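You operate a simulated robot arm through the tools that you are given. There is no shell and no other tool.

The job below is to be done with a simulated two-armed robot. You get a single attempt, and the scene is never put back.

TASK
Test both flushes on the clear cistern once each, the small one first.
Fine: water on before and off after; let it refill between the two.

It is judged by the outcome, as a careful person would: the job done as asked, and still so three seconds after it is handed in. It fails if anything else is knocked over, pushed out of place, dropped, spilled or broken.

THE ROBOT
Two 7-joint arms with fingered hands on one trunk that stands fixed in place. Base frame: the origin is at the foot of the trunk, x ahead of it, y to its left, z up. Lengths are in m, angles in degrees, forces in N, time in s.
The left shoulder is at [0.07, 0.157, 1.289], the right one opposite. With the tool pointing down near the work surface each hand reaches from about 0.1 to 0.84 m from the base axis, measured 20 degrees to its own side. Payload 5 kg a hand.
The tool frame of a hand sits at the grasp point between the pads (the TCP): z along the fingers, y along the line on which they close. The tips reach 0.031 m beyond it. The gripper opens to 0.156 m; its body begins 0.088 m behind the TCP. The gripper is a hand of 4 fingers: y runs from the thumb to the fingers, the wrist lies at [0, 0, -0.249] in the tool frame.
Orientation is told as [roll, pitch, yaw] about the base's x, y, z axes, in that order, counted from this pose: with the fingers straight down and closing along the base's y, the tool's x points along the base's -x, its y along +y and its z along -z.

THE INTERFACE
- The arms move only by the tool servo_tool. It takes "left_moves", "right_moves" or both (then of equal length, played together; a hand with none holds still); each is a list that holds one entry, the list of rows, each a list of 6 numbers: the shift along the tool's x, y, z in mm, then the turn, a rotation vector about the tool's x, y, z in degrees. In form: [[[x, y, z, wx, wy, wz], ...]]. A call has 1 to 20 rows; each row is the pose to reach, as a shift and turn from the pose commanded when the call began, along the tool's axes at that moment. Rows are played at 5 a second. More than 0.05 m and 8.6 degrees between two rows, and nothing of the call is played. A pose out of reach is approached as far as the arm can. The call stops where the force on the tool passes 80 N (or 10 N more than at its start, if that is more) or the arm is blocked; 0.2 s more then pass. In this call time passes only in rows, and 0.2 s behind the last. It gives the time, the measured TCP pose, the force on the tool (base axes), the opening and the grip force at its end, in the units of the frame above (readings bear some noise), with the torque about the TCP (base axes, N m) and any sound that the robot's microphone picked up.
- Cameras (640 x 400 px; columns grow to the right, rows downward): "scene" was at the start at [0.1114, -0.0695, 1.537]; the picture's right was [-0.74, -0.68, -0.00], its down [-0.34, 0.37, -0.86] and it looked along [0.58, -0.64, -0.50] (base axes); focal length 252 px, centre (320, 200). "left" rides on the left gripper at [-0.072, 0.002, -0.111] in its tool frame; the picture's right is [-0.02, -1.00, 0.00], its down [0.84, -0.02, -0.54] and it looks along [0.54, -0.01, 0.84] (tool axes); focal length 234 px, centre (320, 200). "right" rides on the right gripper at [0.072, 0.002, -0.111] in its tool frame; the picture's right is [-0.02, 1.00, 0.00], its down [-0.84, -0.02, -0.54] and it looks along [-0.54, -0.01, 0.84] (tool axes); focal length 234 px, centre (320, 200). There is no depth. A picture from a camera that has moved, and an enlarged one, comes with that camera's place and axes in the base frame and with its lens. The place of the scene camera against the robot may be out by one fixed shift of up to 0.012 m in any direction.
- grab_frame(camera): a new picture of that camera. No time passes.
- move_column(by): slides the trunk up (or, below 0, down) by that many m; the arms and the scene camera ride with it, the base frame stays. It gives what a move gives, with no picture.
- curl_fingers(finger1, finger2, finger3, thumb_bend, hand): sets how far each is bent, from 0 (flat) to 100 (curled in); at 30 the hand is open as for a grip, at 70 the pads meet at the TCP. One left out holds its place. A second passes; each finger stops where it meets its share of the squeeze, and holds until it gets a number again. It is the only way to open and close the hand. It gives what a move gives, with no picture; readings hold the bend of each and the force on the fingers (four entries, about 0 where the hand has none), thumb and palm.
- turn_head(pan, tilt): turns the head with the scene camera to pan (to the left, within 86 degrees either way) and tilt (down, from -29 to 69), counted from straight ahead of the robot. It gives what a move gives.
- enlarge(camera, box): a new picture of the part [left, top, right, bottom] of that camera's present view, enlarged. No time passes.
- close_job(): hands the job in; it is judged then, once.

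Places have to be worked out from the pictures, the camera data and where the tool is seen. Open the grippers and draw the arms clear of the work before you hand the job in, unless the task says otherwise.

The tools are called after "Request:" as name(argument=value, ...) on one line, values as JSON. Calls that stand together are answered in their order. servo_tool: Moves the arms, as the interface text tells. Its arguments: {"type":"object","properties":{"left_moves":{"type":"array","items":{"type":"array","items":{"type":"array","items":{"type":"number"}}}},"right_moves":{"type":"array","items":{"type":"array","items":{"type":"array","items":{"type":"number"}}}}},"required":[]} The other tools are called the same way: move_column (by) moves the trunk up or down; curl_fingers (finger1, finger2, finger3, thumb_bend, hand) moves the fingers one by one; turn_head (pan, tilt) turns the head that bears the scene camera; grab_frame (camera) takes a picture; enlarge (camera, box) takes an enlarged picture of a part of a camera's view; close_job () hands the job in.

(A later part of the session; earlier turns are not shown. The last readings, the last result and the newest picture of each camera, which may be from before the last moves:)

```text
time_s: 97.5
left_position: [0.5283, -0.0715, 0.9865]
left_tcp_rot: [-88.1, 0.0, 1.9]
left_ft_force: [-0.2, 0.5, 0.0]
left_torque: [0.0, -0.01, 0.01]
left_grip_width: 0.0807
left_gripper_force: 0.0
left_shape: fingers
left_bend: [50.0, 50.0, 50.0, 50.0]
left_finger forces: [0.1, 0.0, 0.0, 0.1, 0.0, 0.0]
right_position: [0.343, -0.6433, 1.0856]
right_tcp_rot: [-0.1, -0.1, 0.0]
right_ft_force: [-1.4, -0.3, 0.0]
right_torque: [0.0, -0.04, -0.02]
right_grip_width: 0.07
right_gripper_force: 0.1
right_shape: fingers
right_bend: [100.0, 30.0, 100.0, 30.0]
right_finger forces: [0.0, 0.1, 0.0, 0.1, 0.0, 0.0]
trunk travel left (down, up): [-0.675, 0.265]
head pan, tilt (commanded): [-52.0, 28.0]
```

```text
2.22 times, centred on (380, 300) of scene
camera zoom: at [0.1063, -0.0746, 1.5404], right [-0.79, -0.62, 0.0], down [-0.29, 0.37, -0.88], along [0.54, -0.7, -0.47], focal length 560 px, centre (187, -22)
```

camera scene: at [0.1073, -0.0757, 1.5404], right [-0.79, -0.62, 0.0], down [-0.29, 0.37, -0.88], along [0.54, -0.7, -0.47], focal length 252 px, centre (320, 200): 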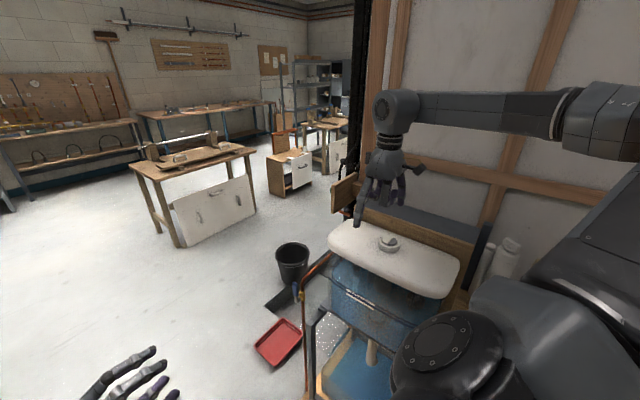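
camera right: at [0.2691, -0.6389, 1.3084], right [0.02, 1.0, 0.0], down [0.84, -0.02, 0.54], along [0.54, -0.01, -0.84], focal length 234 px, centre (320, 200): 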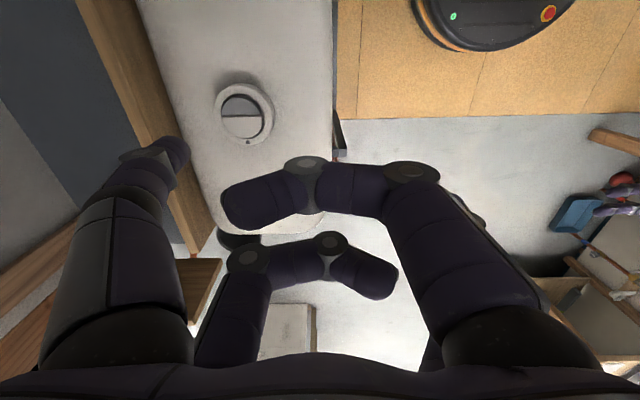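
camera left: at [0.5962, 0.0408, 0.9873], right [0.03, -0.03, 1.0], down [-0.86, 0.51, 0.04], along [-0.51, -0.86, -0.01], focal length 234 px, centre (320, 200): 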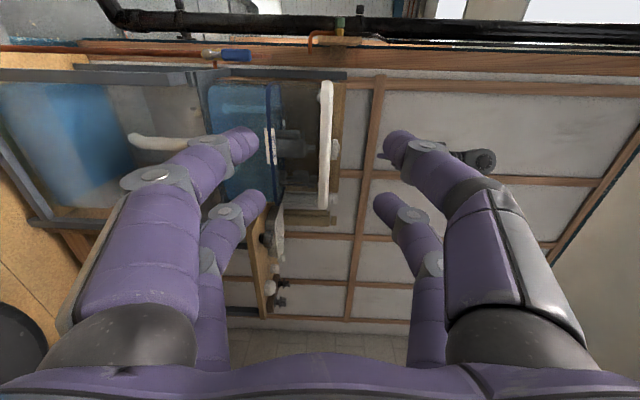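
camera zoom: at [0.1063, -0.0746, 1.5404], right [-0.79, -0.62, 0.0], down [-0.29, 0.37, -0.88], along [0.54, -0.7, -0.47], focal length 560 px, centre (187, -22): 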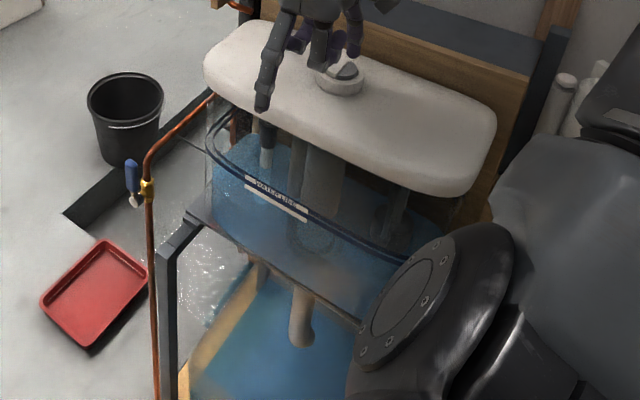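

The small flush has finished by itself (level dropped about a third) and the cistern is refilling, roughly 2.5 px/s with ~33 px to go. While waiting I shift the thumb 24.5 mm in +x so it's above the light segment, staying well above it.

Request:
servo_tool(right_moves=[[[0, 0, -5, 0, 0, 0], [-12, 0, -5, 0, 0, 0], [-24.5, 0, -5, 0, 0, 0], [-24.5, 0, -5, 0, 0, 0], [-24.5, 0, -5, 0, 0, 0], [-24.5, 0, -5, 0, 0, 0], [-24.5, 0, -5, 0, 0, 0], [-24.5, 0, -5, 0, 0, 0], [-24.5, 0, -5, 0, 0, 0], [-24.5, 0, -5, 0, 0, 0], [-24.5, 0, -5, 0, 0, 0], [-24.5, 0, -5, 0, 0, 0], [-24.5, 0, -5, 0, 0, 0], [-24.5, 0, -5, 0, 0, 0], [-24.5, 0, -5, 0, 0, 0], [-24.5, 0, -5, 0, 0, 0], [-24.5, 0, -5, 0, 0, 0], [-24.5, 0, -5, 0, 0, 0], [-24.5, 0, -5, 0, 0, 0], [-24.5, 0, -5, 0, 0, 0]]])

Request:
enlarge(camera="left", box=[200, 60, 360, 220])

Request:
enlarge(camera="scene", box=[375, 210, 415, 245])

Request:
enlarge(camera="left", box=[325, 130, 365, 165])

```text
time_s: 101.7
left_position: [0.529, -0.0708, 0.9862]
left_tcp_rot: [-88.0, 0.1, 2.1]
left_ft_force: [0.3, 0.8, -0.5]
left_torque: [-0.01, 0.0, 0.04]
left_grip_width: 0.0808
left_gripper_force: 0.0
left_shape: fingers
left_bend: [50.0, 50.0, 50.0, 50.0]
left_finger forces: [0.0, 0.0, 0.0, 0.1, 0.0, 0.1]
right_position: [0.3683, -0.6429, 1.0918]
right_tcp_rot: [0.1, 0.1, 0.1]
right_ft_force: [-0.2, -0.6, -0.2]
right_torque: [0.01, -0.01, 0.02]
right_grip_width: 0.0703
right_gripper_force: 0.0
right_shape: fingers
right_bend: [100.0, 30.0, 100.0, 30.0]
right_finger forces: [0.1, 0.0, 0.0, 0.0, 0.1, 0.0]
trunk travel left (down, up): [-0.675, 0.265]
head pan, tilt (commanded): [-52.0, 28.0]
```

```text
2.50 times, centred on (280, 140) of left
camera zoom: at [0.5956, 0.0416, 0.9876], right [0.02, -0.03, 1.0], down [-0.86, 0.51, 0.04], along [-0.51, -0.86, -0.01], focal length 585 px, centre (420, 350)
```

zoom: 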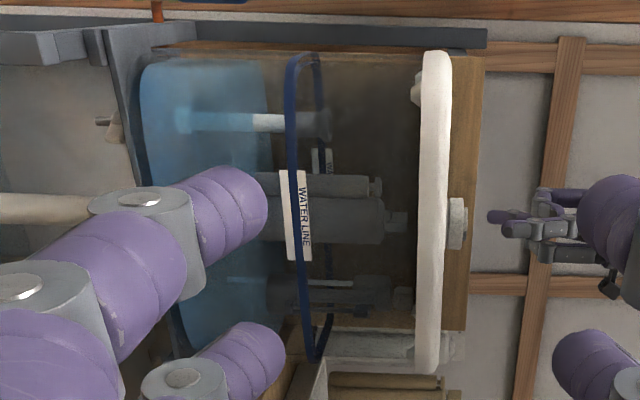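

```text
11.43 times, centred on (395, 228) of scene
camera zoom: at [0.1063, -0.0746, 1.5404], right [-0.79, -0.62, 0.0], down [-0.29, 0.37, -0.88], along [0.54, -0.7, -0.47], focal length 2882 px, centre (-537, -114)
```

zoom: 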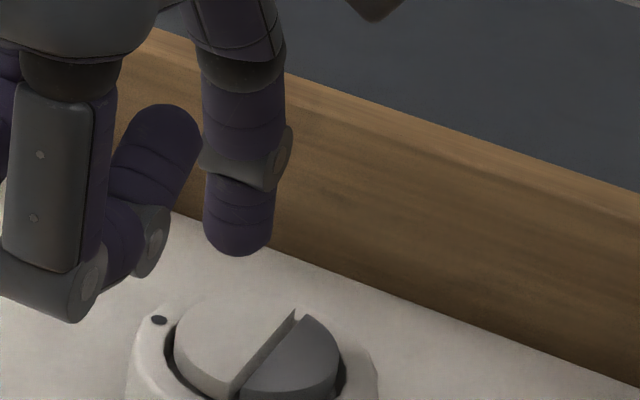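

```text
11.43 times, centred on (345, 148) of left
camera zoom: at [0.5956, 0.0416, 0.9876], right [0.02, -0.03, 1.0], down [-0.86, 0.51, 0.04], along [-0.51, -0.86, -0.01], focal length 2676 px, centre (34, 800)
```

zoom: 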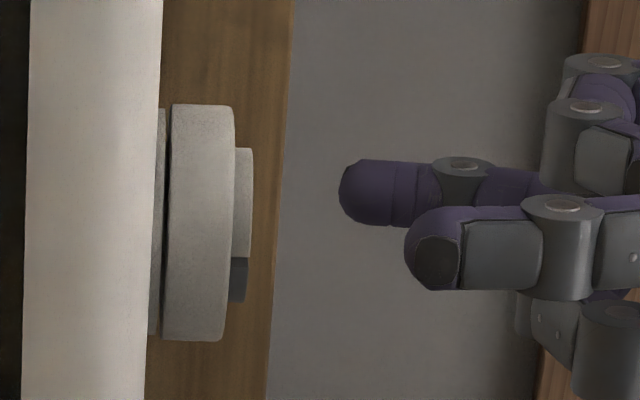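

Thumb is lined up over the light segment in both views. The level is at u≈270; I keep waiting for the refill to reach the line.

Request:
servo_tool(right_moves=[[[0, 0, 0, 0, 0, 0], [0, 0, 0, 0, 0, 0], [0, 0, 0, 0, 0, 0], [0, 0, 0, 0, 0, 0], [0, 0, 0, 0, 0, 0], [0, 0, 0, 0, 0, 0], [0, 0, 0, 0, 0, 0], [0, 0, 0, 0, 0, 0], [0, 0, 0, 0, 0, 0], [0, 0, 0, 0, 0, 0], [0, 0, 0, 0, 0, 0], [0, 0, 0, 0, 0, 0], [0, 0, 0, 0, 0, 0], [0, 0, 0, 0, 0, 0], [0, 0, 0, 0, 0, 0], [0, 0, 0, 0, 0, 0], [0, 0, 0, 0, 0, 0], [0, 0, 0, 0, 0, 0], [0, 0, 0, 0, 0, 0], [0, 0, 0, 0, 0, 0]]])

Request:
servo_tool(right_moves=[[[0, 0, 0, 0, 0, 0], [0, 0, 0, 0, 0, 0], [0, 0, 0, 0, 0, 0], [0, 0, 0, 0, 0, 0], [0, 0, 0, 0, 0, 0], [0, 0, 0, 0, 0, 0], [0, 0, 0, 0, 0, 0], [0, 0, 0, 0, 0, 0], [0, 0, 0, 0, 0, 0], [0, 0, 0, 0, 0, 0], [0, 0, 0, 0, 0, 0], [0, 0, 0, 0, 0, 0], [0, 0, 0, 0, 0, 0], [0, 0, 0, 0, 0, 0], [0, 0, 0, 0, 0, 0], [0, 0, 0, 0, 0, 0], [0, 0, 0, 0, 0, 0], [0, 0, 0, 0, 0, 0], [0, 0, 0, 0, 0, 0], [0, 0, 0, 0, 0, 0]]])

Request:
enlarge(camera="left", box=[200, 60, 360, 220])

```text
time_s: 105.9
left_position: [0.5281, -0.0726, 0.9851]
left_tcp_rot: [-88.2, 0.0, 2.0]
left_ft_force: [-0.9, 0.3, 0.3]
left_torque: [0.02, 0.03, 0.01]
left_grip_width: 0.0808
left_gripper_force: 0.1
left_shape: fingers
left_bend: [50.0, 50.0, 50.0, 50.0]
left_finger forces: [0.0, 0.0, 0.0, 0.0, 0.0, 0.0]
right_position: [0.3681, -0.6423, 1.0901]
right_tcp_rot: [-0.1, -0.1, 0.0]
right_ft_force: [0.6, -0.4, -0.4]
right_torque: [0.0, 0.01, 0.01]
right_grip_width: 0.0703
right_gripper_force: 0.0
right_shape: fingers
right_bend: [100.0, 30.0, 100.0, 30.0]
right_finger forces: [0.2, 0.0, 0.1, 0.1, 0.1, 0.0]
trunk travel left (down, up): [-0.675, 0.265]
head pan, tilt (commanded): [-52.0, 28.0]
```

```text
time_s: 110.1
left_position: [0.5287, -0.0722, 0.9858]
left_tcp_rot: [-88.2, 0.0, 2.0]
left_ft_force: [0.1, -0.5, 0.4]
left_torque: [-0.03, 0.03, -0.03]
left_grip_width: 0.0806
left_gripper_force: 0.1
left_shape: fingers
left_bend: [50.0, 50.0, 50.0, 50.0]
left_finger forces: [0.0, 0.0, 0.0, 0.0, 0.0, 0.0]
right_position: [0.3679, -0.6438, 1.0905]
right_tcp_rot: [-0.1, -0.1, 0.1]
right_ft_force: [0.6, -0.4, -0.1]
right_torque: [-0.04, 0.01, -0.02]
right_grip_width: 0.0702
right_gripper_force: 0.0
right_shape: fingers
right_bend: [100.0, 30.0, 100.0, 30.0]
right_finger forces: [0.0, 0.0, 0.1, 0.0, 0.0, 0.1]
trunk travel left (down, up): [-0.675, 0.265]
head pan, tilt (commanded): [-52.0, 28.0]
```

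```text
2.50 times, centred on (280, 140) of left
camera zoom: at [0.5956, 0.0416, 0.9876], right [0.02, -0.03, 1.0], down [-0.86, 0.51, 0.04], along [-0.51, -0.86, -0.01], focal length 585 px, centre (420, 350)
```

zoom: 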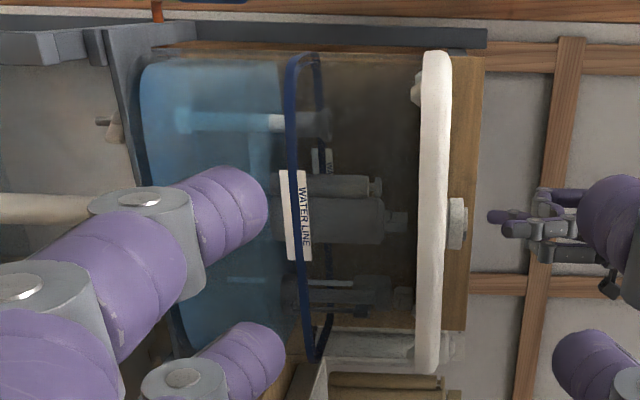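

Level is at u≈283 and still rising, a bit short of the line. I wait another 8 s.

Request:
servo_tool(right_moves=[[[0, 0, 0, 0, 0, 0], [0, 0, 0, 0, 0, 0], [0, 0, 0, 0, 0, 0], [0, 0, 0, 0, 0, 0], [0, 0, 0, 0, 0, 0], [0, 0, 0, 0, 0, 0], [0, 0, 0, 0, 0, 0], [0, 0, 0, 0, 0, 0], [0, 0, 0, 0, 0, 0], [0, 0, 0, 0, 0, 0], [0, 0, 0, 0, 0, 0], [0, 0, 0, 0, 0, 0], [0, 0, 0, 0, 0, 0], [0, 0, 0, 0, 0, 0], [0, 0, 0, 0, 0, 0], [0, 0, 0, 0, 0, 0], [0, 0, 0, 0, 0, 0], [0, 0, 0, 0, 0, 0], [0, 0, 0, 0, 0, 0], [0, 0, 0, 0, 0, 0]]])

Request:
servo_tool(right_moves=[[[0, 0, 0, 0, 0, 0], [0, 0, 0, 0, 0, 0], [0, 0, 0, 0, 0, 0], [0, 0, 0, 0, 0, 0], [0, 0, 0, 0, 0, 0], [0, 0, 0, 0, 0, 0], [0, 0, 0, 0, 0, 0], [0, 0, 0, 0, 0, 0], [0, 0, 0, 0, 0, 0], [0, 0, 0, 0, 0, 0], [0, 0, 0, 0, 0, 0], [0, 0, 0, 0, 0, 0], [0, 0, 0, 0, 0, 0], [0, 0, 0, 0, 0, 0], [0, 0, 0, 0, 0, 0], [0, 0, 0, 0, 0, 0], [0, 0, 0, 0, 0, 0], [0, 0, 0, 0, 0, 0], [0, 0, 0, 0, 0, 0], [0, 0, 0, 0, 0, 0]]])

Request:
enlarge(camera="left", box=[200, 60, 360, 220])

```text
time_s: 114.3
left_position: [0.5281, -0.071, 0.9848]
left_tcp_rot: [-88.1, 0.0, 2.0]
left_ft_force: [0.4, 0.2, 0.2]
left_torque: [0.0, -0.01, 0.01]
left_grip_width: 0.0808
left_gripper_force: 0.0
left_shape: fingers
left_bend: [50.0, 50.0, 50.0, 50.0]
left_finger forces: [0.0, 0.0, 0.1, 0.0, 0.0, 0.0]
right_position: [0.369, -0.642, 1.0906]
right_tcp_rot: [0.0, 0.0, 0.0]
right_ft_force: [-0.9, 0.0, -0.6]
right_torque: [0.0, -0.04, -0.04]
right_grip_width: 0.0703
right_gripper_force: 0.0
right_shape: fingers
right_bend: [100.0, 30.0, 100.0, 30.0]
right_finger forces: [0.0, 0.0, 0.0, 0.0, 0.0, 0.0]
trunk travel left (down, up): [-0.675, 0.265]
head pan, tilt (commanded): [-52.0, 28.0]
```

```text
time_s: 118.5
left_position: [0.5281, -0.0715, 0.9867]
left_tcp_rot: [-88.0, -0.1, 2.0]
left_ft_force: [-0.1, 0.0, 0.1]
left_torque: [0.0, 0.0, -0.01]
left_grip_width: 0.0807
left_gripper_force: 0.1
left_shape: fingers
left_bend: [50.0, 50.0, 50.0, 50.0]
left_finger forces: [0.0, 0.0, 0.0, 0.0, 0.1, 0.0]
right_position: [0.3675, -0.6424, 1.091]
right_tcp_rot: [-0.1, 0.0, 0.0]
right_ft_force: [-0.2, -0.2, 0.4]
right_torque: [-0.02, -0.02, -0.03]
right_grip_width: 0.0704
right_gripper_force: 0.2
right_shape: fingers
right_bend: [100.0, 30.0, 100.0, 30.0]
right_finger forces: [0.0, 0.0, 0.1, 0.0, 0.0, 0.1]
trunk travel left (down, up): [-0.675, 0.265]
head pan, tilt (commanded): [-52.0, 28.0]
```

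```text
2.50 times, centred on (280, 140) of left
camera zoom: at [0.5956, 0.0416, 0.9876], right [0.02, -0.03, 1.0], down [-0.86, 0.51, 0.04], along [-0.51, -0.86, -0.01], focal length 585 px, centre (420, 350)
```

zoom: 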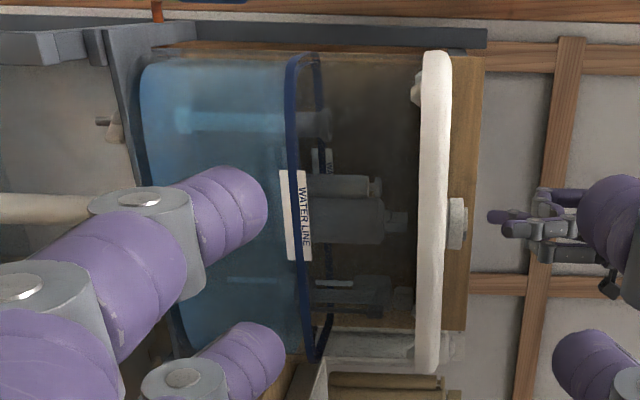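

The level is at the line or nearly so. I wait 4 s more and zoom in tightly on the line to confirm it is full and steady.

Request:
enlarge(camera="left", box=[250, 75, 350, 175])

Request:
servo_tool(right_moves=[[[0, 0, 0, 0, 0, 0], [0, 0, 0, 0, 0, 0], [0, 0, 0, 0, 0, 0], [0, 0, 0, 0, 0, 0], [0, 0, 0, 0, 0, 0], [0, 0, 0, 0, 0, 0], [0, 0, 0, 0, 0, 0], [0, 0, 0, 0, 0, 0], [0, 0, 0, 0, 0, 0], [0, 0, 0, 0, 0, 0], [0, 0, 0, 0, 0, 0], [0, 0, 0, 0, 0, 0], [0, 0, 0, 0, 0, 0], [0, 0, 0, 0, 0, 0], [0, 0, 0, 0, 0, 0], [0, 0, 0, 0, 0, 0], [0, 0, 0, 0, 0, 0], [0, 0, 0, 0, 0, 0], [0, 0, 0, 0, 0, 0], [0, 0, 0, 0, 0, 0]]])

Request:
enlarge(camera="left", box=[250, 75, 350, 175])

Request:
enlarge(camera="scene", box=[290, 210, 470, 390])

```text
4.00 times, centred on (300, 125) of left
camera zoom: at [0.5956, 0.0416, 0.9876], right [0.02, -0.03, 1.0], down [-0.86, 0.51, 0.04], along [-0.51, -0.86, -0.01], focal length 937 px, centre (400, 500)
```

zoom: 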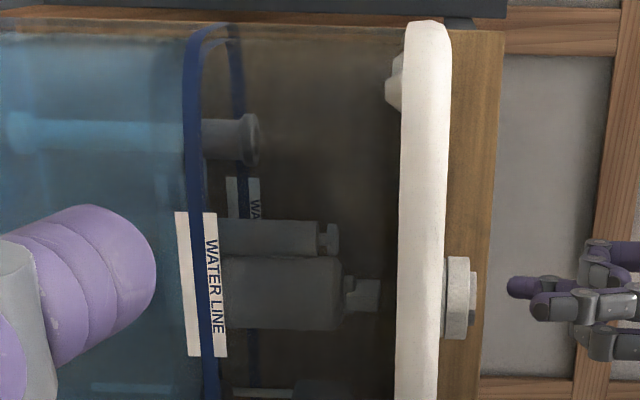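

```text
time_s: 122.7
left_position: [0.5281, -0.0711, 0.9859]
left_tcp_rot: [-88.1, -0.1, 2.0]
left_ft_force: [-0.6, 0.2, 0.4]
left_torque: [0.02, -0.02, 0.01]
left_grip_width: 0.0809
left_gripper_force: 0.1
left_shape: fingers
left_bend: [50.0, 50.0, 50.0, 50.0]
left_finger forces: [0.0, 0.1, 0.0, 0.0, 0.0, 0.0]
right_position: [0.3683, -0.6436, 1.0908]
right_tcp_rot: [0.0, 0.0, -0.1]
right_ft_force: [-0.7, -0.8, -0.8]
right_torque: [0.01, 0.01, -0.01]
right_grip_width: 0.0704
right_gripper_force: 0.1
right_shape: fingers
right_bend: [100.0, 30.0, 100.0, 30.0]
right_finger forces: [0.0, 0.0, 0.0, 0.2, 0.1, 0.1]
trunk travel left (down, up): [-0.675, 0.265]
head pan, tilt (commanded): [-52.0, 28.0]
```

```text
4.00 times, centred on (300, 125) of left
camera zoom: at [0.5956, 0.0416, 0.9876], right [0.02, -0.03, 1.0], down [-0.86, 0.51, 0.04], along [-0.51, -0.86, -0.01], focal length 937 px, centre (400, 500)
```

zoom: 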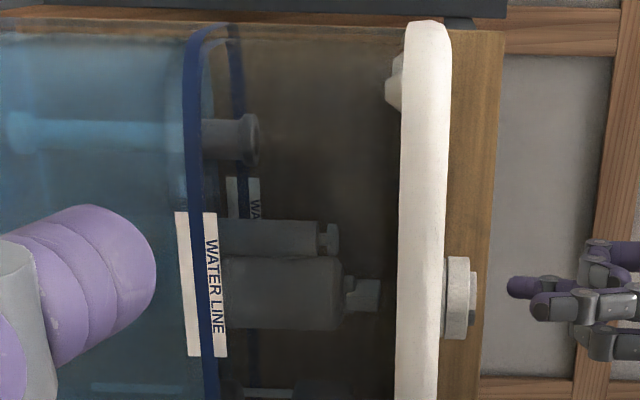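

```text
2.22 times, centred on (380, 300) of scene
camera zoom: at [0.1063, -0.0746, 1.5404], right [-0.79, -0.62, 0.0], down [-0.29, 0.37, -0.88], along [0.54, -0.7, -0.47], focal length 560 px, centre (187, -22)
```

zoom: 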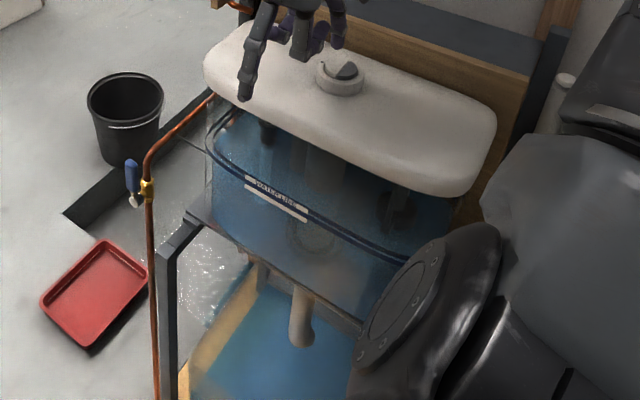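

It's at the line but was still creeping up between the last two frames. I wait 4 s more and compare once more.

Request:
servo_tool(right_moves=[[[0, 0, 0, 0, 0, 0], [0, 0, 0, 0, 0, 0], [0, 0, 0, 0, 0, 0], [0, 0, 0, 0, 0, 0], [0, 0, 0, 0, 0, 0], [0, 0, 0, 0, 0, 0], [0, 0, 0, 0, 0, 0], [0, 0, 0, 0, 0, 0], [0, 0, 0, 0, 0, 0], [0, 0, 0, 0, 0, 0], [0, 0, 0, 0, 0, 0], [0, 0, 0, 0, 0, 0], [0, 0, 0, 0, 0, 0], [0, 0, 0, 0, 0, 0], [0, 0, 0, 0, 0, 0], [0, 0, 0, 0, 0, 0], [0, 0, 0, 0, 0, 0], [0, 0, 0, 0, 0, 0], [0, 0, 0, 0, 0, 0], [0, 0, 0, 0, 0, 0]]])

Request:
enlarge(camera="left", box=[250, 75, 350, 175])

Request:
enlarge(camera="left", box=[200, 60, 360, 220])

```text
time_s: 126.9
left_position: [0.5279, -0.0721, 0.9868]
left_tcp_rot: [-88.2, 0.1, 2.1]
left_ft_force: [0.1, -0.1, 1.0]
left_torque: [0.01, -0.03, -0.03]
left_grip_width: 0.0808
left_gripper_force: 0.0
left_shape: fingers
left_bend: [50.0, 50.0, 50.0, 50.0]
left_finger forces: [0.0, 0.0, 0.0, 0.0, 0.0, 0.0]
right_position: [0.3676, -0.644, 1.0908]
right_tcp_rot: [0.1, 0.0, 0.0]
right_ft_force: [0.3, -1.0, 1.1]
right_torque: [-0.03, 0.02, -0.02]
right_grip_width: 0.07
right_gripper_force: 0.0
right_shape: fingers
right_bend: [100.0, 30.0, 100.0, 30.0]
right_finger forces: [0.0, 0.0, 0.0, 0.0, 0.0, 0.0]
trunk travel left (down, up): [-0.675, 0.265]
head pan, tilt (commanded): [-52.0, 28.0]
```

```text
4.00 times, centred on (300, 125) of left
camera zoom: at [0.5956, 0.0416, 0.9876], right [0.02, -0.03, 1.0], down [-0.86, 0.51, 0.04], along [-0.51, -0.86, -0.01], focal length 937 px, centre (400, 500)
```

zoom: 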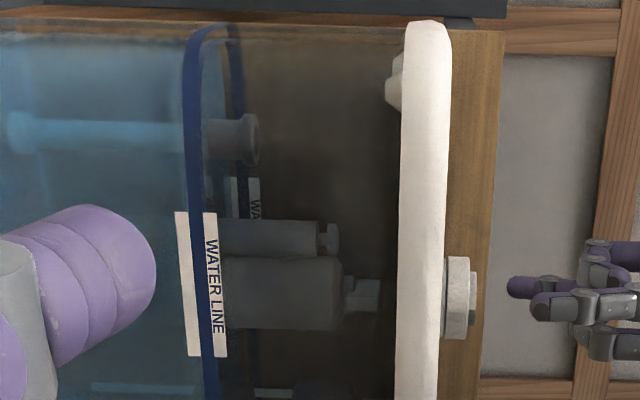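

```text
2.50 times, centred on (280, 140) of left
camera zoom: at [0.5956, 0.0416, 0.9876], right [0.02, -0.03, 1.0], down [-0.86, 0.51, 0.04], along [-0.51, -0.86, -0.01], focal length 585 px, centre (420, 350)
```

zoom: 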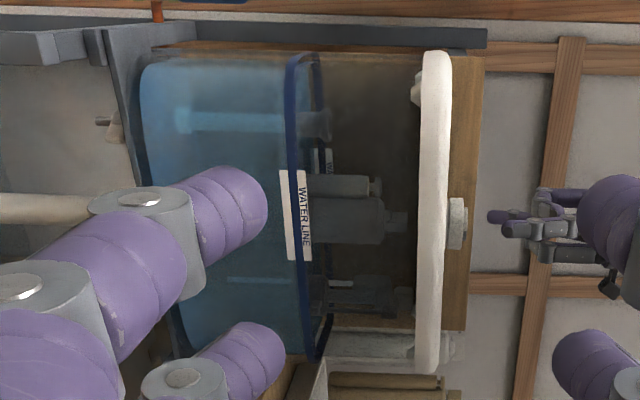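

Very near full; the rear label is still a little more exposed than at the start, so I give it another 8 s to top up fully.

Request:
servo_tool(right_moves=[[[0, 0, 0, 0, 0, 0], [0, 0, 0, 0, 0, 0], [0, 0, 0, 0, 0, 0], [0, 0, 0, 0, 0, 0], [0, 0, 0, 0, 0, 0], [0, 0, 0, 0, 0, 0], [0, 0, 0, 0, 0, 0], [0, 0, 0, 0, 0, 0], [0, 0, 0, 0, 0, 0], [0, 0, 0, 0, 0, 0], [0, 0, 0, 0, 0, 0], [0, 0, 0, 0, 0, 0], [0, 0, 0, 0, 0, 0], [0, 0, 0, 0, 0, 0], [0, 0, 0, 0, 0, 0], [0, 0, 0, 0, 0, 0], [0, 0, 0, 0, 0, 0], [0, 0, 0, 0, 0, 0], [0, 0, 0, 0, 0, 0], [0, 0, 0, 0, 0, 0]]])

Request:
servo_tool(right_moves=[[[0, 0, 0, 0, 0, 0], [0, 0, 0, 0, 0, 0], [0, 0, 0, 0, 0, 0], [0, 0, 0, 0, 0, 0], [0, 0, 0, 0, 0, 0], [0, 0, 0, 0, 0, 0], [0, 0, 0, 0, 0, 0], [0, 0, 0, 0, 0, 0], [0, 0, 0, 0, 0, 0], [0, 0, 0, 0, 0, 0], [0, 0, 0, 0, 0, 0], [0, 0, 0, 0, 0, 0], [0, 0, 0, 0, 0, 0], [0, 0, 0, 0, 0, 0], [0, 0, 0, 0, 0, 0], [0, 0, 0, 0, 0, 0], [0, 0, 0, 0, 0, 0], [0, 0, 0, 0, 0, 0], [0, 0, 0, 0, 0, 0], [0, 0, 0, 0, 0, 0]]])

Request:
enlarge(camera="left", box=[250, 75, 350, 175])

Request:
enlarge(camera="left", box=[200, 60, 360, 220])

```text
time_s: 131.1
left_position: [0.5279, -0.0717, 0.9864]
left_tcp_rot: [-88.0, 0.1, 2.0]
left_ft_force: [0.1, -0.3, -0.1]
left_torque: [0.01, 0.0, -0.02]
left_grip_width: 0.0812
left_gripper_force: 0.1
left_shape: fingers
left_bend: [50.0, 50.0, 50.0, 50.0]
left_finger forces: [0.1, 0.1, 0.0, 0.0, 0.1, 0.1]
right_position: [0.368, -0.6437, 1.0915]
right_tcp_rot: [0.0, 0.0, 0.0]
right_ft_force: [0.2, 0.6, 0.4]
right_torque: [0.01, 0.0, 0.01]
right_grip_width: 0.0705
right_gripper_force: 0.0
right_shape: fingers
right_bend: [100.0, 30.0, 100.0, 30.0]
right_finger forces: [0.0, 0.1, 0.0, 0.0, 0.0, 0.0]
trunk travel left (down, up): [-0.675, 0.265]
head pan, tilt (commanded): [-52.0, 28.0]
```

```text
time_s: 135.3
left_position: [0.5285, -0.0714, 0.9866]
left_tcp_rot: [-88.2, -0.1, 2.0]
left_ft_force: [0.0, 0.4, -0.6]
left_torque: [-0.03, -0.02, -0.03]
left_grip_width: 0.0808
left_gripper_force: 0.0
left_shape: fingers
left_bend: [50.0, 50.0, 50.0, 50.0]
left_finger forces: [0.1, 0.0, 0.0, 0.0, 0.0, 0.0]
right_position: [0.3681, -0.6427, 1.0907]
right_tcp_rot: [0.0, 0.0, 0.0]
right_ft_force: [0.2, 0.2, -0.1]
right_torque: [0.03, 0.0, 0.02]
right_grip_width: 0.0703
right_gripper_force: 0.1
right_shape: fingers
right_bend: [100.0, 30.0, 100.0, 30.0]
right_finger forces: [0.0, 0.1, 0.0, 0.1, 0.0, 0.0]
trunk travel left (down, up): [-0.675, 0.265]
head pan, tilt (commanded): [-52.0, 28.0]
```

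```text
4.00 times, centred on (300, 125) of left
camera zoom: at [0.5956, 0.0416, 0.9876], right [0.03, -0.03, 1.0], down [-0.86, 0.51, 0.04], along [-0.51, -0.86, -0.01], focal length 937 px, centre (400, 500)
```

zoom: 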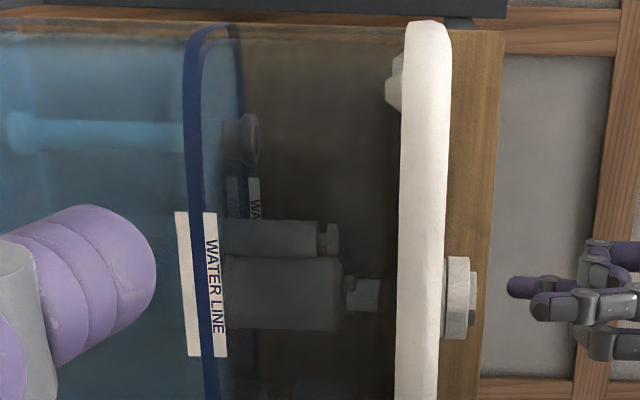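

```text
2.50 times, centred on (280, 140) of left
camera zoom: at [0.5956, 0.0416, 0.9876], right [0.03, -0.03, 1.0], down [-0.86, 0.51, 0.04], along [-0.51, -0.86, -0.01], focal length 585 px, centre (420, 350)
```

zoom: 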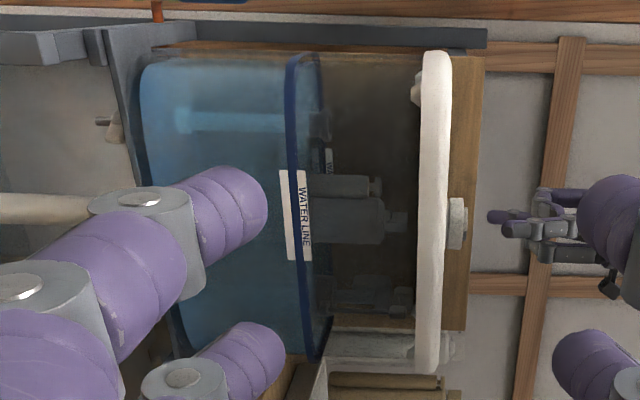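

The level now looks the same as at the start. One more 4 s check that it's steady (full) before the second flush.

Request:
servo_tool(right_moves=[[[0, 0, 0, 0, 0, 0], [0, 0, 0, 0, 0, 0], [0, 0, 0, 0, 0, 0], [0, 0, 0, 0, 0, 0], [0, 0, 0, 0, 0, 0], [0, 0, 0, 0, 0, 0], [0, 0, 0, 0, 0, 0], [0, 0, 0, 0, 0, 0], [0, 0, 0, 0, 0, 0], [0, 0, 0, 0, 0, 0], [0, 0, 0, 0, 0, 0], [0, 0, 0, 0, 0, 0], [0, 0, 0, 0, 0, 0], [0, 0, 0, 0, 0, 0], [0, 0, 0, 0, 0, 0], [0, 0, 0, 0, 0, 0], [0, 0, 0, 0, 0, 0], [0, 0, 0, 0, 0, 0], [0, 0, 0, 0, 0, 0], [0, 0, 0, 0, 0, 0]]])

Request:
enlarge(camera="left", box=[250, 75, 350, 175])

```text
time_s: 139.5
left_position: [0.5284, -0.0707, 0.9856]
left_tcp_rot: [-88.0, -0.1, 2.0]
left_ft_force: [-1.2, 0.5, -0.9]
left_torque: [0.0, -0.03, 0.02]
left_grip_width: 0.0809
left_gripper_force: 0.0
left_shape: fingers
left_bend: [50.0, 50.0, 50.0, 50.0]
left_finger forces: [0.1, 0.1, 0.1, 0.1, 0.0, 0.1]
right_position: [0.369, -0.642, 1.0909]
right_tcp_rot: [-0.1, 0.0, 0.0]
right_ft_force: [-0.6, -0.5, 0.0]
right_torque: [-0.01, -0.01, -0.03]
right_grip_width: 0.0703
right_gripper_force: 0.1
right_shape: fingers
right_bend: [100.0, 30.0, 100.0, 30.0]
right_finger forces: [0.0, 0.0, 0.0, 0.1, 0.0, 0.0]
trunk travel left (down, up): [-0.675, 0.265]
head pan, tilt (commanded): [-52.0, 28.0]
```

```text
4.00 times, centred on (300, 125) of left
camera zoom: at [0.5956, 0.0416, 0.9876], right [0.03, -0.03, 1.0], down [-0.86, 0.51, 0.04], along [-0.51, -0.86, -0.01], focal length 937 px, centre (400, 500)
```

zoom: 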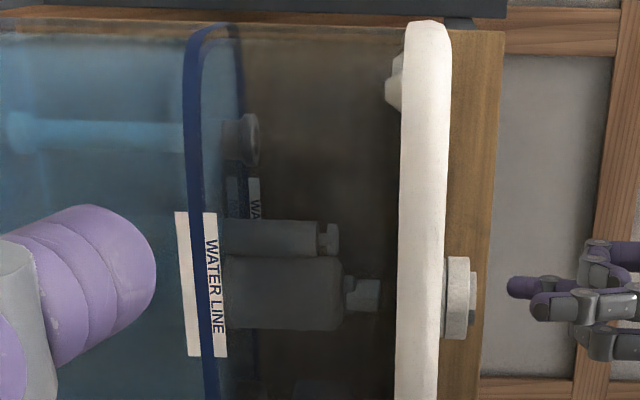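

The level is steady at the line: refilled. I bring the thumb down to just above the light (large) segment and check alignment.

Request:
servo_tool(right_moves=[[[0, 0, 10, 0, 0, 0], [0, 0, 18, 0, 0, 0], [0, 0, 23, 0, 0, 0]]])

Request:
enlarge(camera="left", box=[325, 130, 365, 165])

Request:
enlarge(camera="scene", box=[375, 220, 415, 255])

```text
time_s: 140.3
left_position: [0.5282, -0.0712, 0.9849]
left_tcp_rot: [-88.0, 0.1, 2.0]
left_ft_force: [-0.1, 0.3, -0.3]
left_torque: [-0.04, 0.01, 0.0]
left_grip_width: 0.0807
left_gripper_force: 0.0
left_shape: fingers
left_bend: [50.0, 50.0, 50.0, 50.0]
left_finger forces: [0.0, 0.0, 0.1, 0.0, 0.0, 0.0]
right_position: [0.368, -0.6425, 1.0672]
right_tcp_rot: [0.1, 0.1, -0.1]
right_ft_force: [0.2, 0.4, 0.1]
right_torque: [-0.04, 0.01, -0.02]
right_grip_width: 0.0703
right_gripper_force: 0.1
right_shape: fingers
right_bend: [100.0, 30.0, 100.0, 30.0]
right_finger forces: [0.1, 0.1, 0.1, 0.0, 0.1, 0.1]
trunk travel left (down, up): [-0.675, 0.265]
head pan, tilt (commanded): [-52.0, 28.0]
```

```text
11.43 times, centred on (345, 148) of left
camera zoom: at [0.5956, 0.0415, 0.9876], right [0.03, -0.03, 1.0], down [-0.86, 0.51, 0.04], along [-0.51, -0.86, -0.01], focal length 2676 px, centre (34, 800)
```

zoom: 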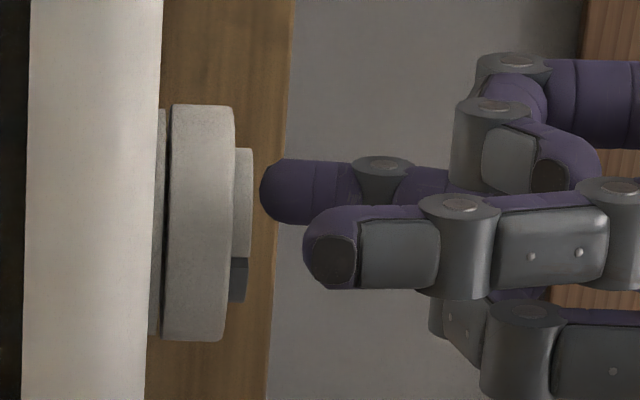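

```text
11.43 times, centred on (395, 238) of scene
camera zoom: at [0.1064, -0.0746, 1.5404], right [-0.79, -0.62, 0.0], down [-0.29, 0.37, -0.88], along [0.54, -0.7, -0.47], focal length 2882 px, centre (-537, -229)
```

zoom: 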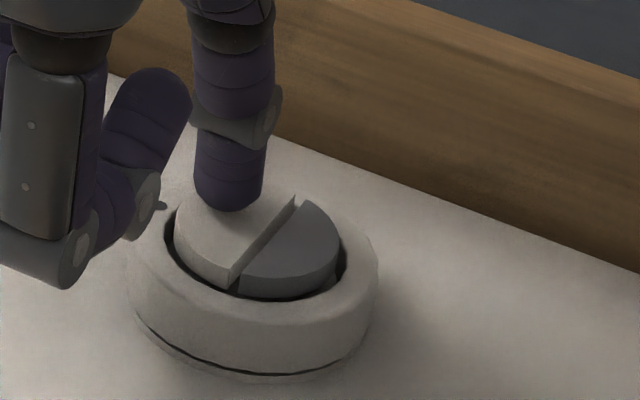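

Thumb is centred over the light segment, ~2.5 mm above. I press it down now.

Request:
servo_tool(right_moves=[[[0, 0, 2, 0, 0, 0], [0, 0, 4, 0, 0, 0], [0, 0, 6, 0, 0, 0], [0, 0, 8, 0, 0, 0], [0, 0, 10, 0, 0, 0], [0, 0, 11.5, 0, 0, 0]]])

Request:
enlarge(camera="left", box=[325, 130, 365, 165])

Request:
enlarge(camera="left", box=[200, 60, 360, 220])

Request:
enlarge(camera="scene", box=[375, 220, 415, 255])

```text
time_s: 141.7
left_position: [0.5282, -0.0723, 0.986]
left_tcp_rot: [-88.2, 0.0, 1.9]
left_ft_force: [-0.2, -0.1, 0.5]
left_torque: [0.0, -0.01, -0.01]
left_grip_width: 0.0809
left_gripper_force: 0.0
left_shape: fingers
left_bend: [50.0, 50.0, 50.0, 50.0]
left_finger forces: [0.1, 0.0, 0.0, 0.1, 0.0, 0.0]
right_position: [0.3685, -0.6423, 1.0562]
right_tcp_rot: [0.0, 0.0, 0.1]
right_ft_force: [-0.8, 0.9, 3.0]
right_torque: [-0.24, 0.1, -0.05]
right_grip_width: 0.0702
right_gripper_force: 1.7
right_shape: fingers
right_bend: [100.0, 30.0, 100.0, 30.0]
right_finger forces: [0.1, 0.1, 0.0, 0.1, 2.9, 0.0]
trunk travel left (down, up): [-0.675, 0.265]
head pan, tilt (commanded): [-52.0, 28.0]
```

```text
11.43 times, centred on (345, 148) of left
camera zoom: at [0.5954, 0.0419, 0.9877], right [0.02, -0.03, 1.0], down [-0.86, 0.51, 0.04], along [-0.51, -0.86, -0.01], focal length 2676 px, centre (34, 800)
```

zoom: 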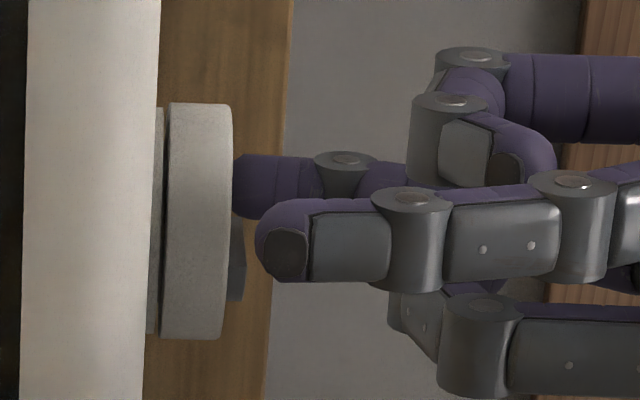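

```text
2.50 times, centred on (280, 140) of left
camera zoom: at [0.5954, 0.0419, 0.9877], right [0.02, -0.03, 1.0], down [-0.86, 0.51, 0.04], along [-0.51, -0.86, -0.01], focal length 585 px, centre (420, 350)
```

zoom: 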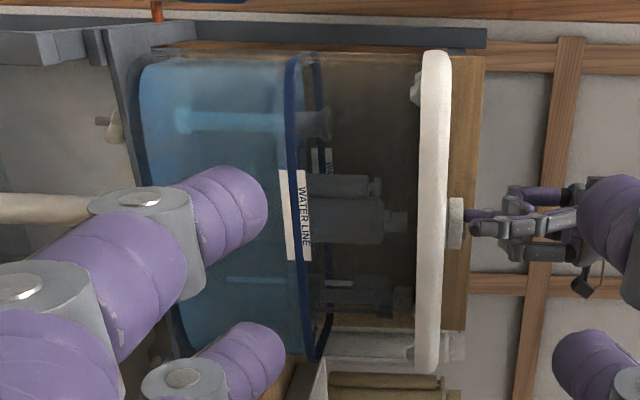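

```text
11.43 times, centred on (395, 238) of scene
camera zoom: at [0.106, -0.074, 1.5405], right [-0.79, -0.62, 0.0], down [-0.29, 0.37, -0.88], along [0.54, -0.7, -0.47], focal length 2882 px, centre (-537, -229)
```

zoom: 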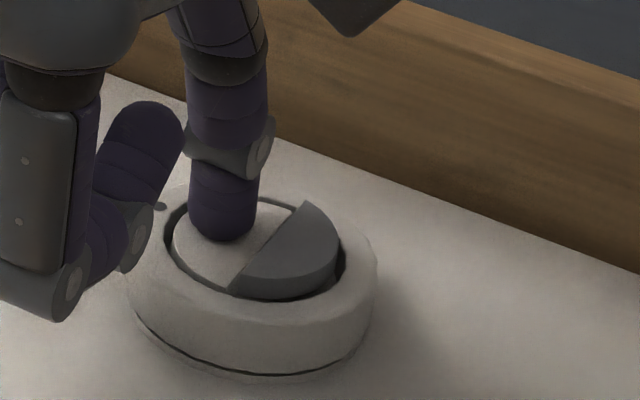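

The light segment is going down alone (dark untouched) and the level is just starting to move. I press the last 3 mm to its stop, then release.

Request:
servo_tool(right_moves=[[[0, 0, 1.5, 0, 0, 0], [0, 0, 3, 0, 0, 0], [0, 0, 4, 0, 0, 0]]])

Request:
enlarge(camera="left", box=[200, 60, 360, 220])

```text
time_s: 142.5
left_position: [0.5276, -0.0694, 0.9861]
left_tcp_rot: [-88.1, 0.0, 2.0]
left_ft_force: [-0.6, -1.0, 0.2]
left_torque: [-0.01, 0.01, 0.0]
left_grip_width: 0.0808
left_gripper_force: 0.1
left_shape: fingers
left_bend: [50.0, 50.0, 50.0, 50.0]
left_finger forces: [0.0, 0.0, 0.0, 0.1, 0.0, 0.0]
right_position: [0.3689, -0.6409, 1.0539]
right_tcp_rot: [0.0, -0.2, 0.1]
right_ft_force: [-0.9, 2.8, 10.9]
right_torque: [-0.89, 0.23, -0.09]
right_grip_width: 0.0711
right_gripper_force: 4.9
right_shape: fingers
right_bend: [100.0, 30.0, 100.0, 29.0]
right_finger forces: [0.1, 0.1, 0.0, 0.0, 10.5, 0.0]
trunk travel left (down, up): [-0.675, 0.265]
head pan, tilt (commanded): [-52.0, 28.0]
```

```text
2.50 times, centred on (280, 140) of left
camera zoom: at [0.5951, 0.043, 0.988], right [0.02, -0.03, 1.0], down [-0.86, 0.51, 0.04], along [-0.51, -0.86, -0.01], focal length 585 px, centre (420, 350)
```

zoom: 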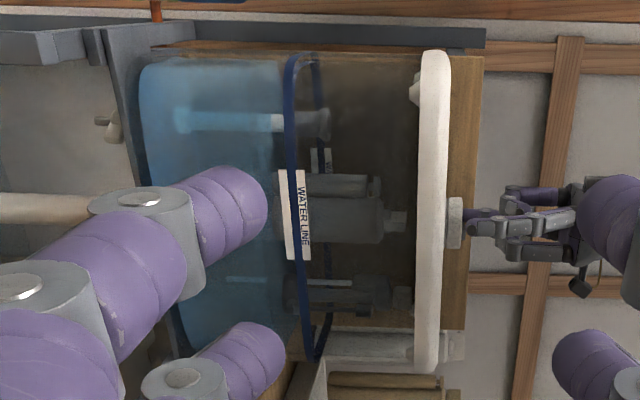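

The full flush has started (level clearly dropping, button at its stop with ~11 N). I release straight up and watch.

Request:
servo_tool(right_moves=[[[0, 0, -10, 0, 0, 0], [0, 0, -25, 0, 0, 0], [0, 0, -40, 0, 0, 0], [0, 0, -40, 0, 0, 0], [0, 0, -40, 0, 0, 0], [0, 0, -40, 0, 0, 0], [0, 0, -40, 0, 0, 0], [0, 0, -40, 0, 0, 0], [0, 0, -40, 0, 0, 0], [0, 0, -40, 0, 0, 0], [0, 0, -40, 0, 0, 0], [0, 0, -40, 0, 0, 0]]])

Request:
enlarge(camera="left", box=[200, 60, 360, 220])

Request:
enlarge(camera="scene", box=[375, 220, 415, 255])

```text
time_s: 145.1
left_position: [0.5271, -0.0714, 0.9866]
left_tcp_rot: [-88.1, 0.0, 2.0]
left_ft_force: [-0.1, 0.5, 0.1]
left_torque: [0.0, 0.01, -0.01]
left_grip_width: 0.0809
left_gripper_force: 0.1
left_shape: fingers
left_bend: [50.0, 50.0, 50.0, 50.0]
left_finger forces: [0.0, 0.0, 0.0, 0.0, 0.0, 0.0]
right_position: [0.3678, -0.6429, 1.0926]
right_tcp_rot: [0.0, 0.1, 0.0]
right_ft_force: [0.3, -0.5, 0.7]
right_torque: [-0.01, 0.0, 0.01]
right_grip_width: 0.0705
right_gripper_force: 0.0
right_shape: fingers
right_bend: [100.0, 30.0, 100.0, 30.0]
right_finger forces: [0.1, 0.1, 0.1, 0.0, 0.0, 0.1]
trunk travel left (down, up): [-0.675, 0.265]
head pan, tilt (commanded): [-52.0, 28.0]
```

```text
2.50 times, centred on (280, 140) of left
camera zoom: at [0.5956, 0.0415, 0.9876], right [0.03, -0.03, 1.0], down [-0.86, 0.51, 0.04], along [-0.51, -0.86, -0.01], focal length 585 px, centre (420, 350)
```

zoom: 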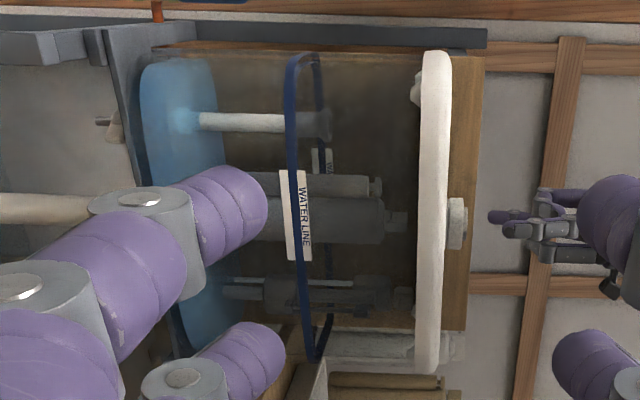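

```text
11.43 times, centred on (395, 238) of scene
camera zoom: at [0.1063, -0.0747, 1.5404], right [-0.79, -0.62, 0.0], down [-0.29, 0.37, -0.88], along [0.54, -0.7, -0.47], focal length 2882 px, centre (-537, -229)
```

zoom: 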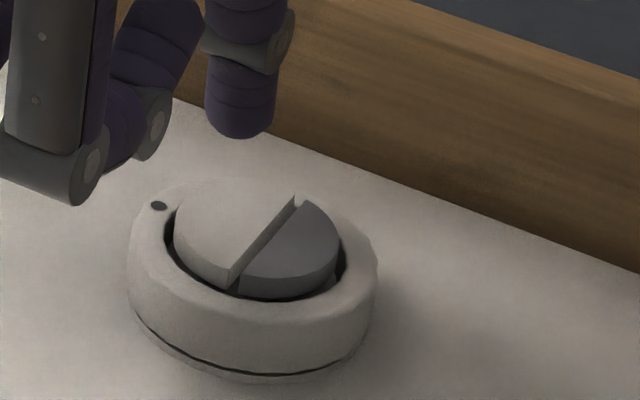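

The level has gone well below the small flush's lowest point, so that was the full flush, and both buttons are back up. Now I'll shut the water off: I lift the right hand clear of the lid and carry it out in front toward the valve side.

Request:
servo_tool(right_moves=[[[0, 0, -40, 0, 0, 0], [0, 0, -80, 0, 0, 0], [-10, 20, -107, 0, 0, 0], [-35, 45, -107, 0, 0, 0], [-60, 70, -107, 0, 0, 0], [-85, 95, -107, 0, 0, 0], [-110, 120, -107, 0, 0, 0], [-135, 143, -107, 0, 0, 0], [-160, 165, -107, 0, 0, 0], [-185, 185, -107, 0, 0, 0], [-210, 203, -107, 0, 0, 0], [-232, 203, -107, 0, 0, 0]]])

Request:
enlarge(camera="left", box=[200, 60, 360, 220])

Request:
grab_frame(camera="scene")

```text
time_s: 147.7
left_position: [0.5281, -0.0711, 0.9856]
left_tcp_rot: [-88.1, 0.1, 2.1]
left_ft_force: [0.5, 0.6, -0.9]
left_torque: [0.02, 0.02, -0.02]
left_grip_width: 0.0808
left_gripper_force: 0.2
left_shape: fingers
left_bend: [50.0, 50.0, 50.0, 50.0]
left_finger forces: [0.0, 0.0, 0.1, 0.1, 0.0, 0.1]
right_position: [0.6005, -0.4388, 1.2001]
right_tcp_rot: [0.0, 0.0, 0.0]
right_ft_force: [0.6, -0.4, -0.6]
right_torque: [0.02, 0.03, 0.0]
right_grip_width: 0.0704
right_gripper_force: 0.1
right_shape: fingers
right_bend: [100.0, 30.0, 100.0, 30.0]
right_finger forces: [0.0, 0.0, 0.0, 0.0, 0.1, 0.0]
trunk travel left (down, up): [-0.675, 0.265]
head pan, tilt (commanded): [-52.0, 28.0]
```

```text
2.50 times, centred on (280, 140) of left
camera zoom: at [0.5965, 0.0415, 0.9869], right [0.03, -0.03, 1.0], down [-0.86, 0.51, 0.04], along [-0.51, -0.86, -0.01], focal length 585 px, centre (420, 350)
```

zoom: 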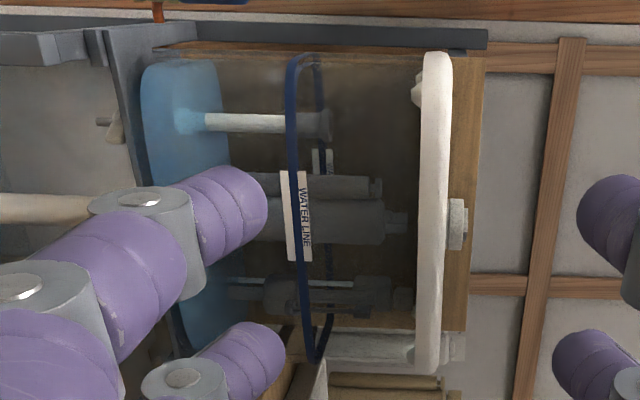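

```text
taken
camera scene: at [0.1078, -0.0747, 1.5403], right [-0.79, -0.62, 0.0], down [-0.29, 0.37, -0.88], along [0.54, -0.7, -0.47], focal length 252 px, centre (320, 200)
```

scene: 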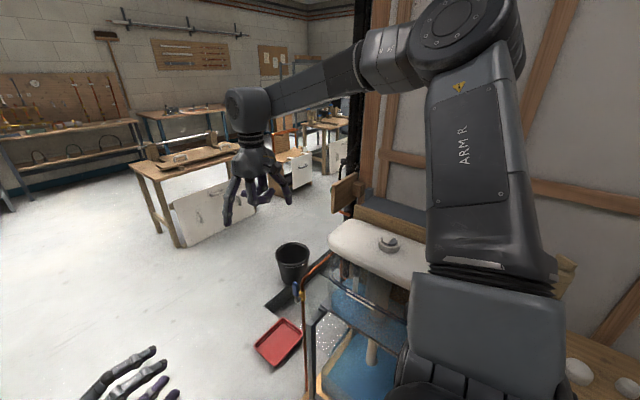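

The full flush is done and refilling has begun. I lower the trunk 0.25 m (the right hand hangs in free space in front of the valve).

Request:
move_column(by=-0.25)

Request:
grab_frame(camera="scene")

Request:
grab_frame(camera="left")

Request:
grab_frame(camera="right")

```text
time_s: 150.2
left_position: [0.5281, -0.0713, 0.7373]
left_tcp_rot: [-88.1, -0.1, 2.0]
left_ft_force: [1.1, -0.4, -0.3]
left_torque: [-0.01, -0.04, 0.0]
left_grip_width: 0.0809
left_gripper_force: 0.1
left_shape: fingers
left_bend: [50.0, 50.0, 50.0, 50.0]
left_finger forces: [0.0, 0.1, 0.1, 0.0, 0.1, 0.0]
right_position: [0.5983, -0.4385, 0.9503]
right_tcp_rot: [-0.1, 0.1, 0.1]
right_ft_force: [-1.0, 0.4, 0.1]
right_torque: [-0.01, 0.01, 0.03]
right_grip_width: 0.0705
right_gripper_force: 0.0
right_shape: fingers
right_bend: [100.0, 30.0, 100.0, 30.0]
right_finger forces: [0.1, 0.0, 0.0, 0.0, 0.0, 0.1]
trunk travel left (down, up): [-0.425, 0.515]
head pan, tilt (commanded): [-52.0, 28.0]
```

```text
taken
camera scene: at [0.1062, -0.0745, 1.2905], right [-0.79, -0.62, 0.0], down [-0.29, 0.37, -0.88], along [0.54, -0.7, -0.47], focal length 252 px, centre (320, 200)
```

scene: 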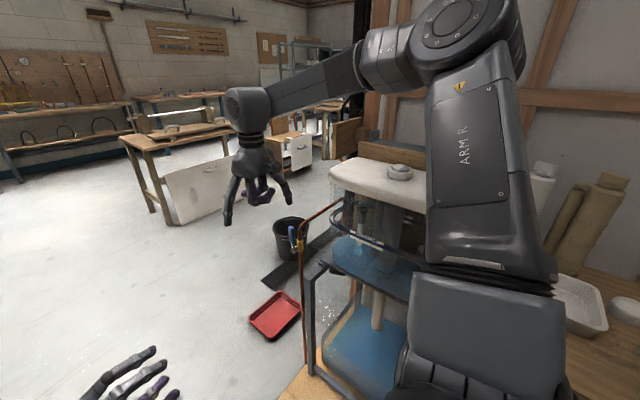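

```text
taken
camera left: at [0.5955, 0.0417, 0.7377], right [0.02, -0.03, 1.0], down [-0.86, 0.51, 0.04], along [-0.51, -0.86, -0.01], focal length 234 px, centre (320, 200)
```

left: 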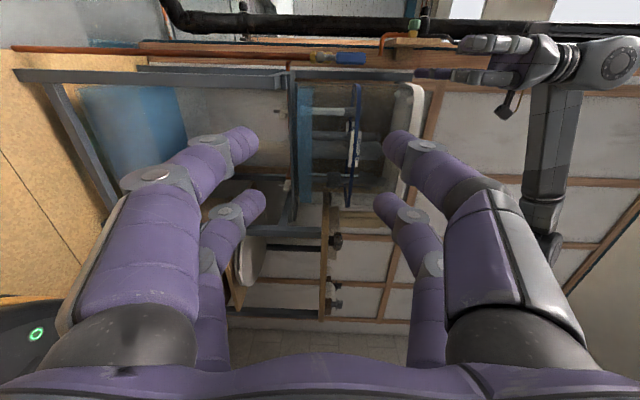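

```text
taken
camera right: at [0.5262, -0.4372, 1.0631], right [0.02, 1.0, 0.0], down [0.84, -0.02, 0.54], along [0.54, -0.01, -0.84], focal length 234 px, centre (320, 200)
```

right: 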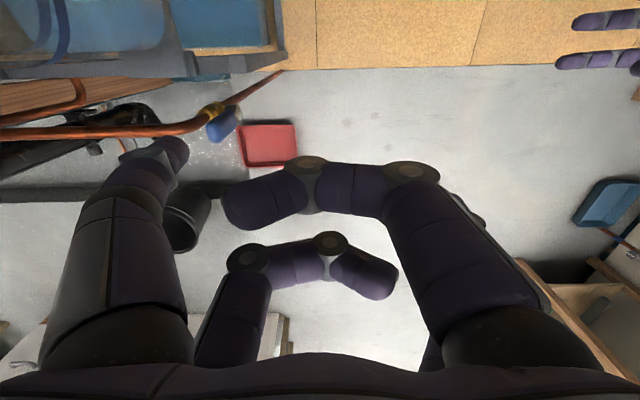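

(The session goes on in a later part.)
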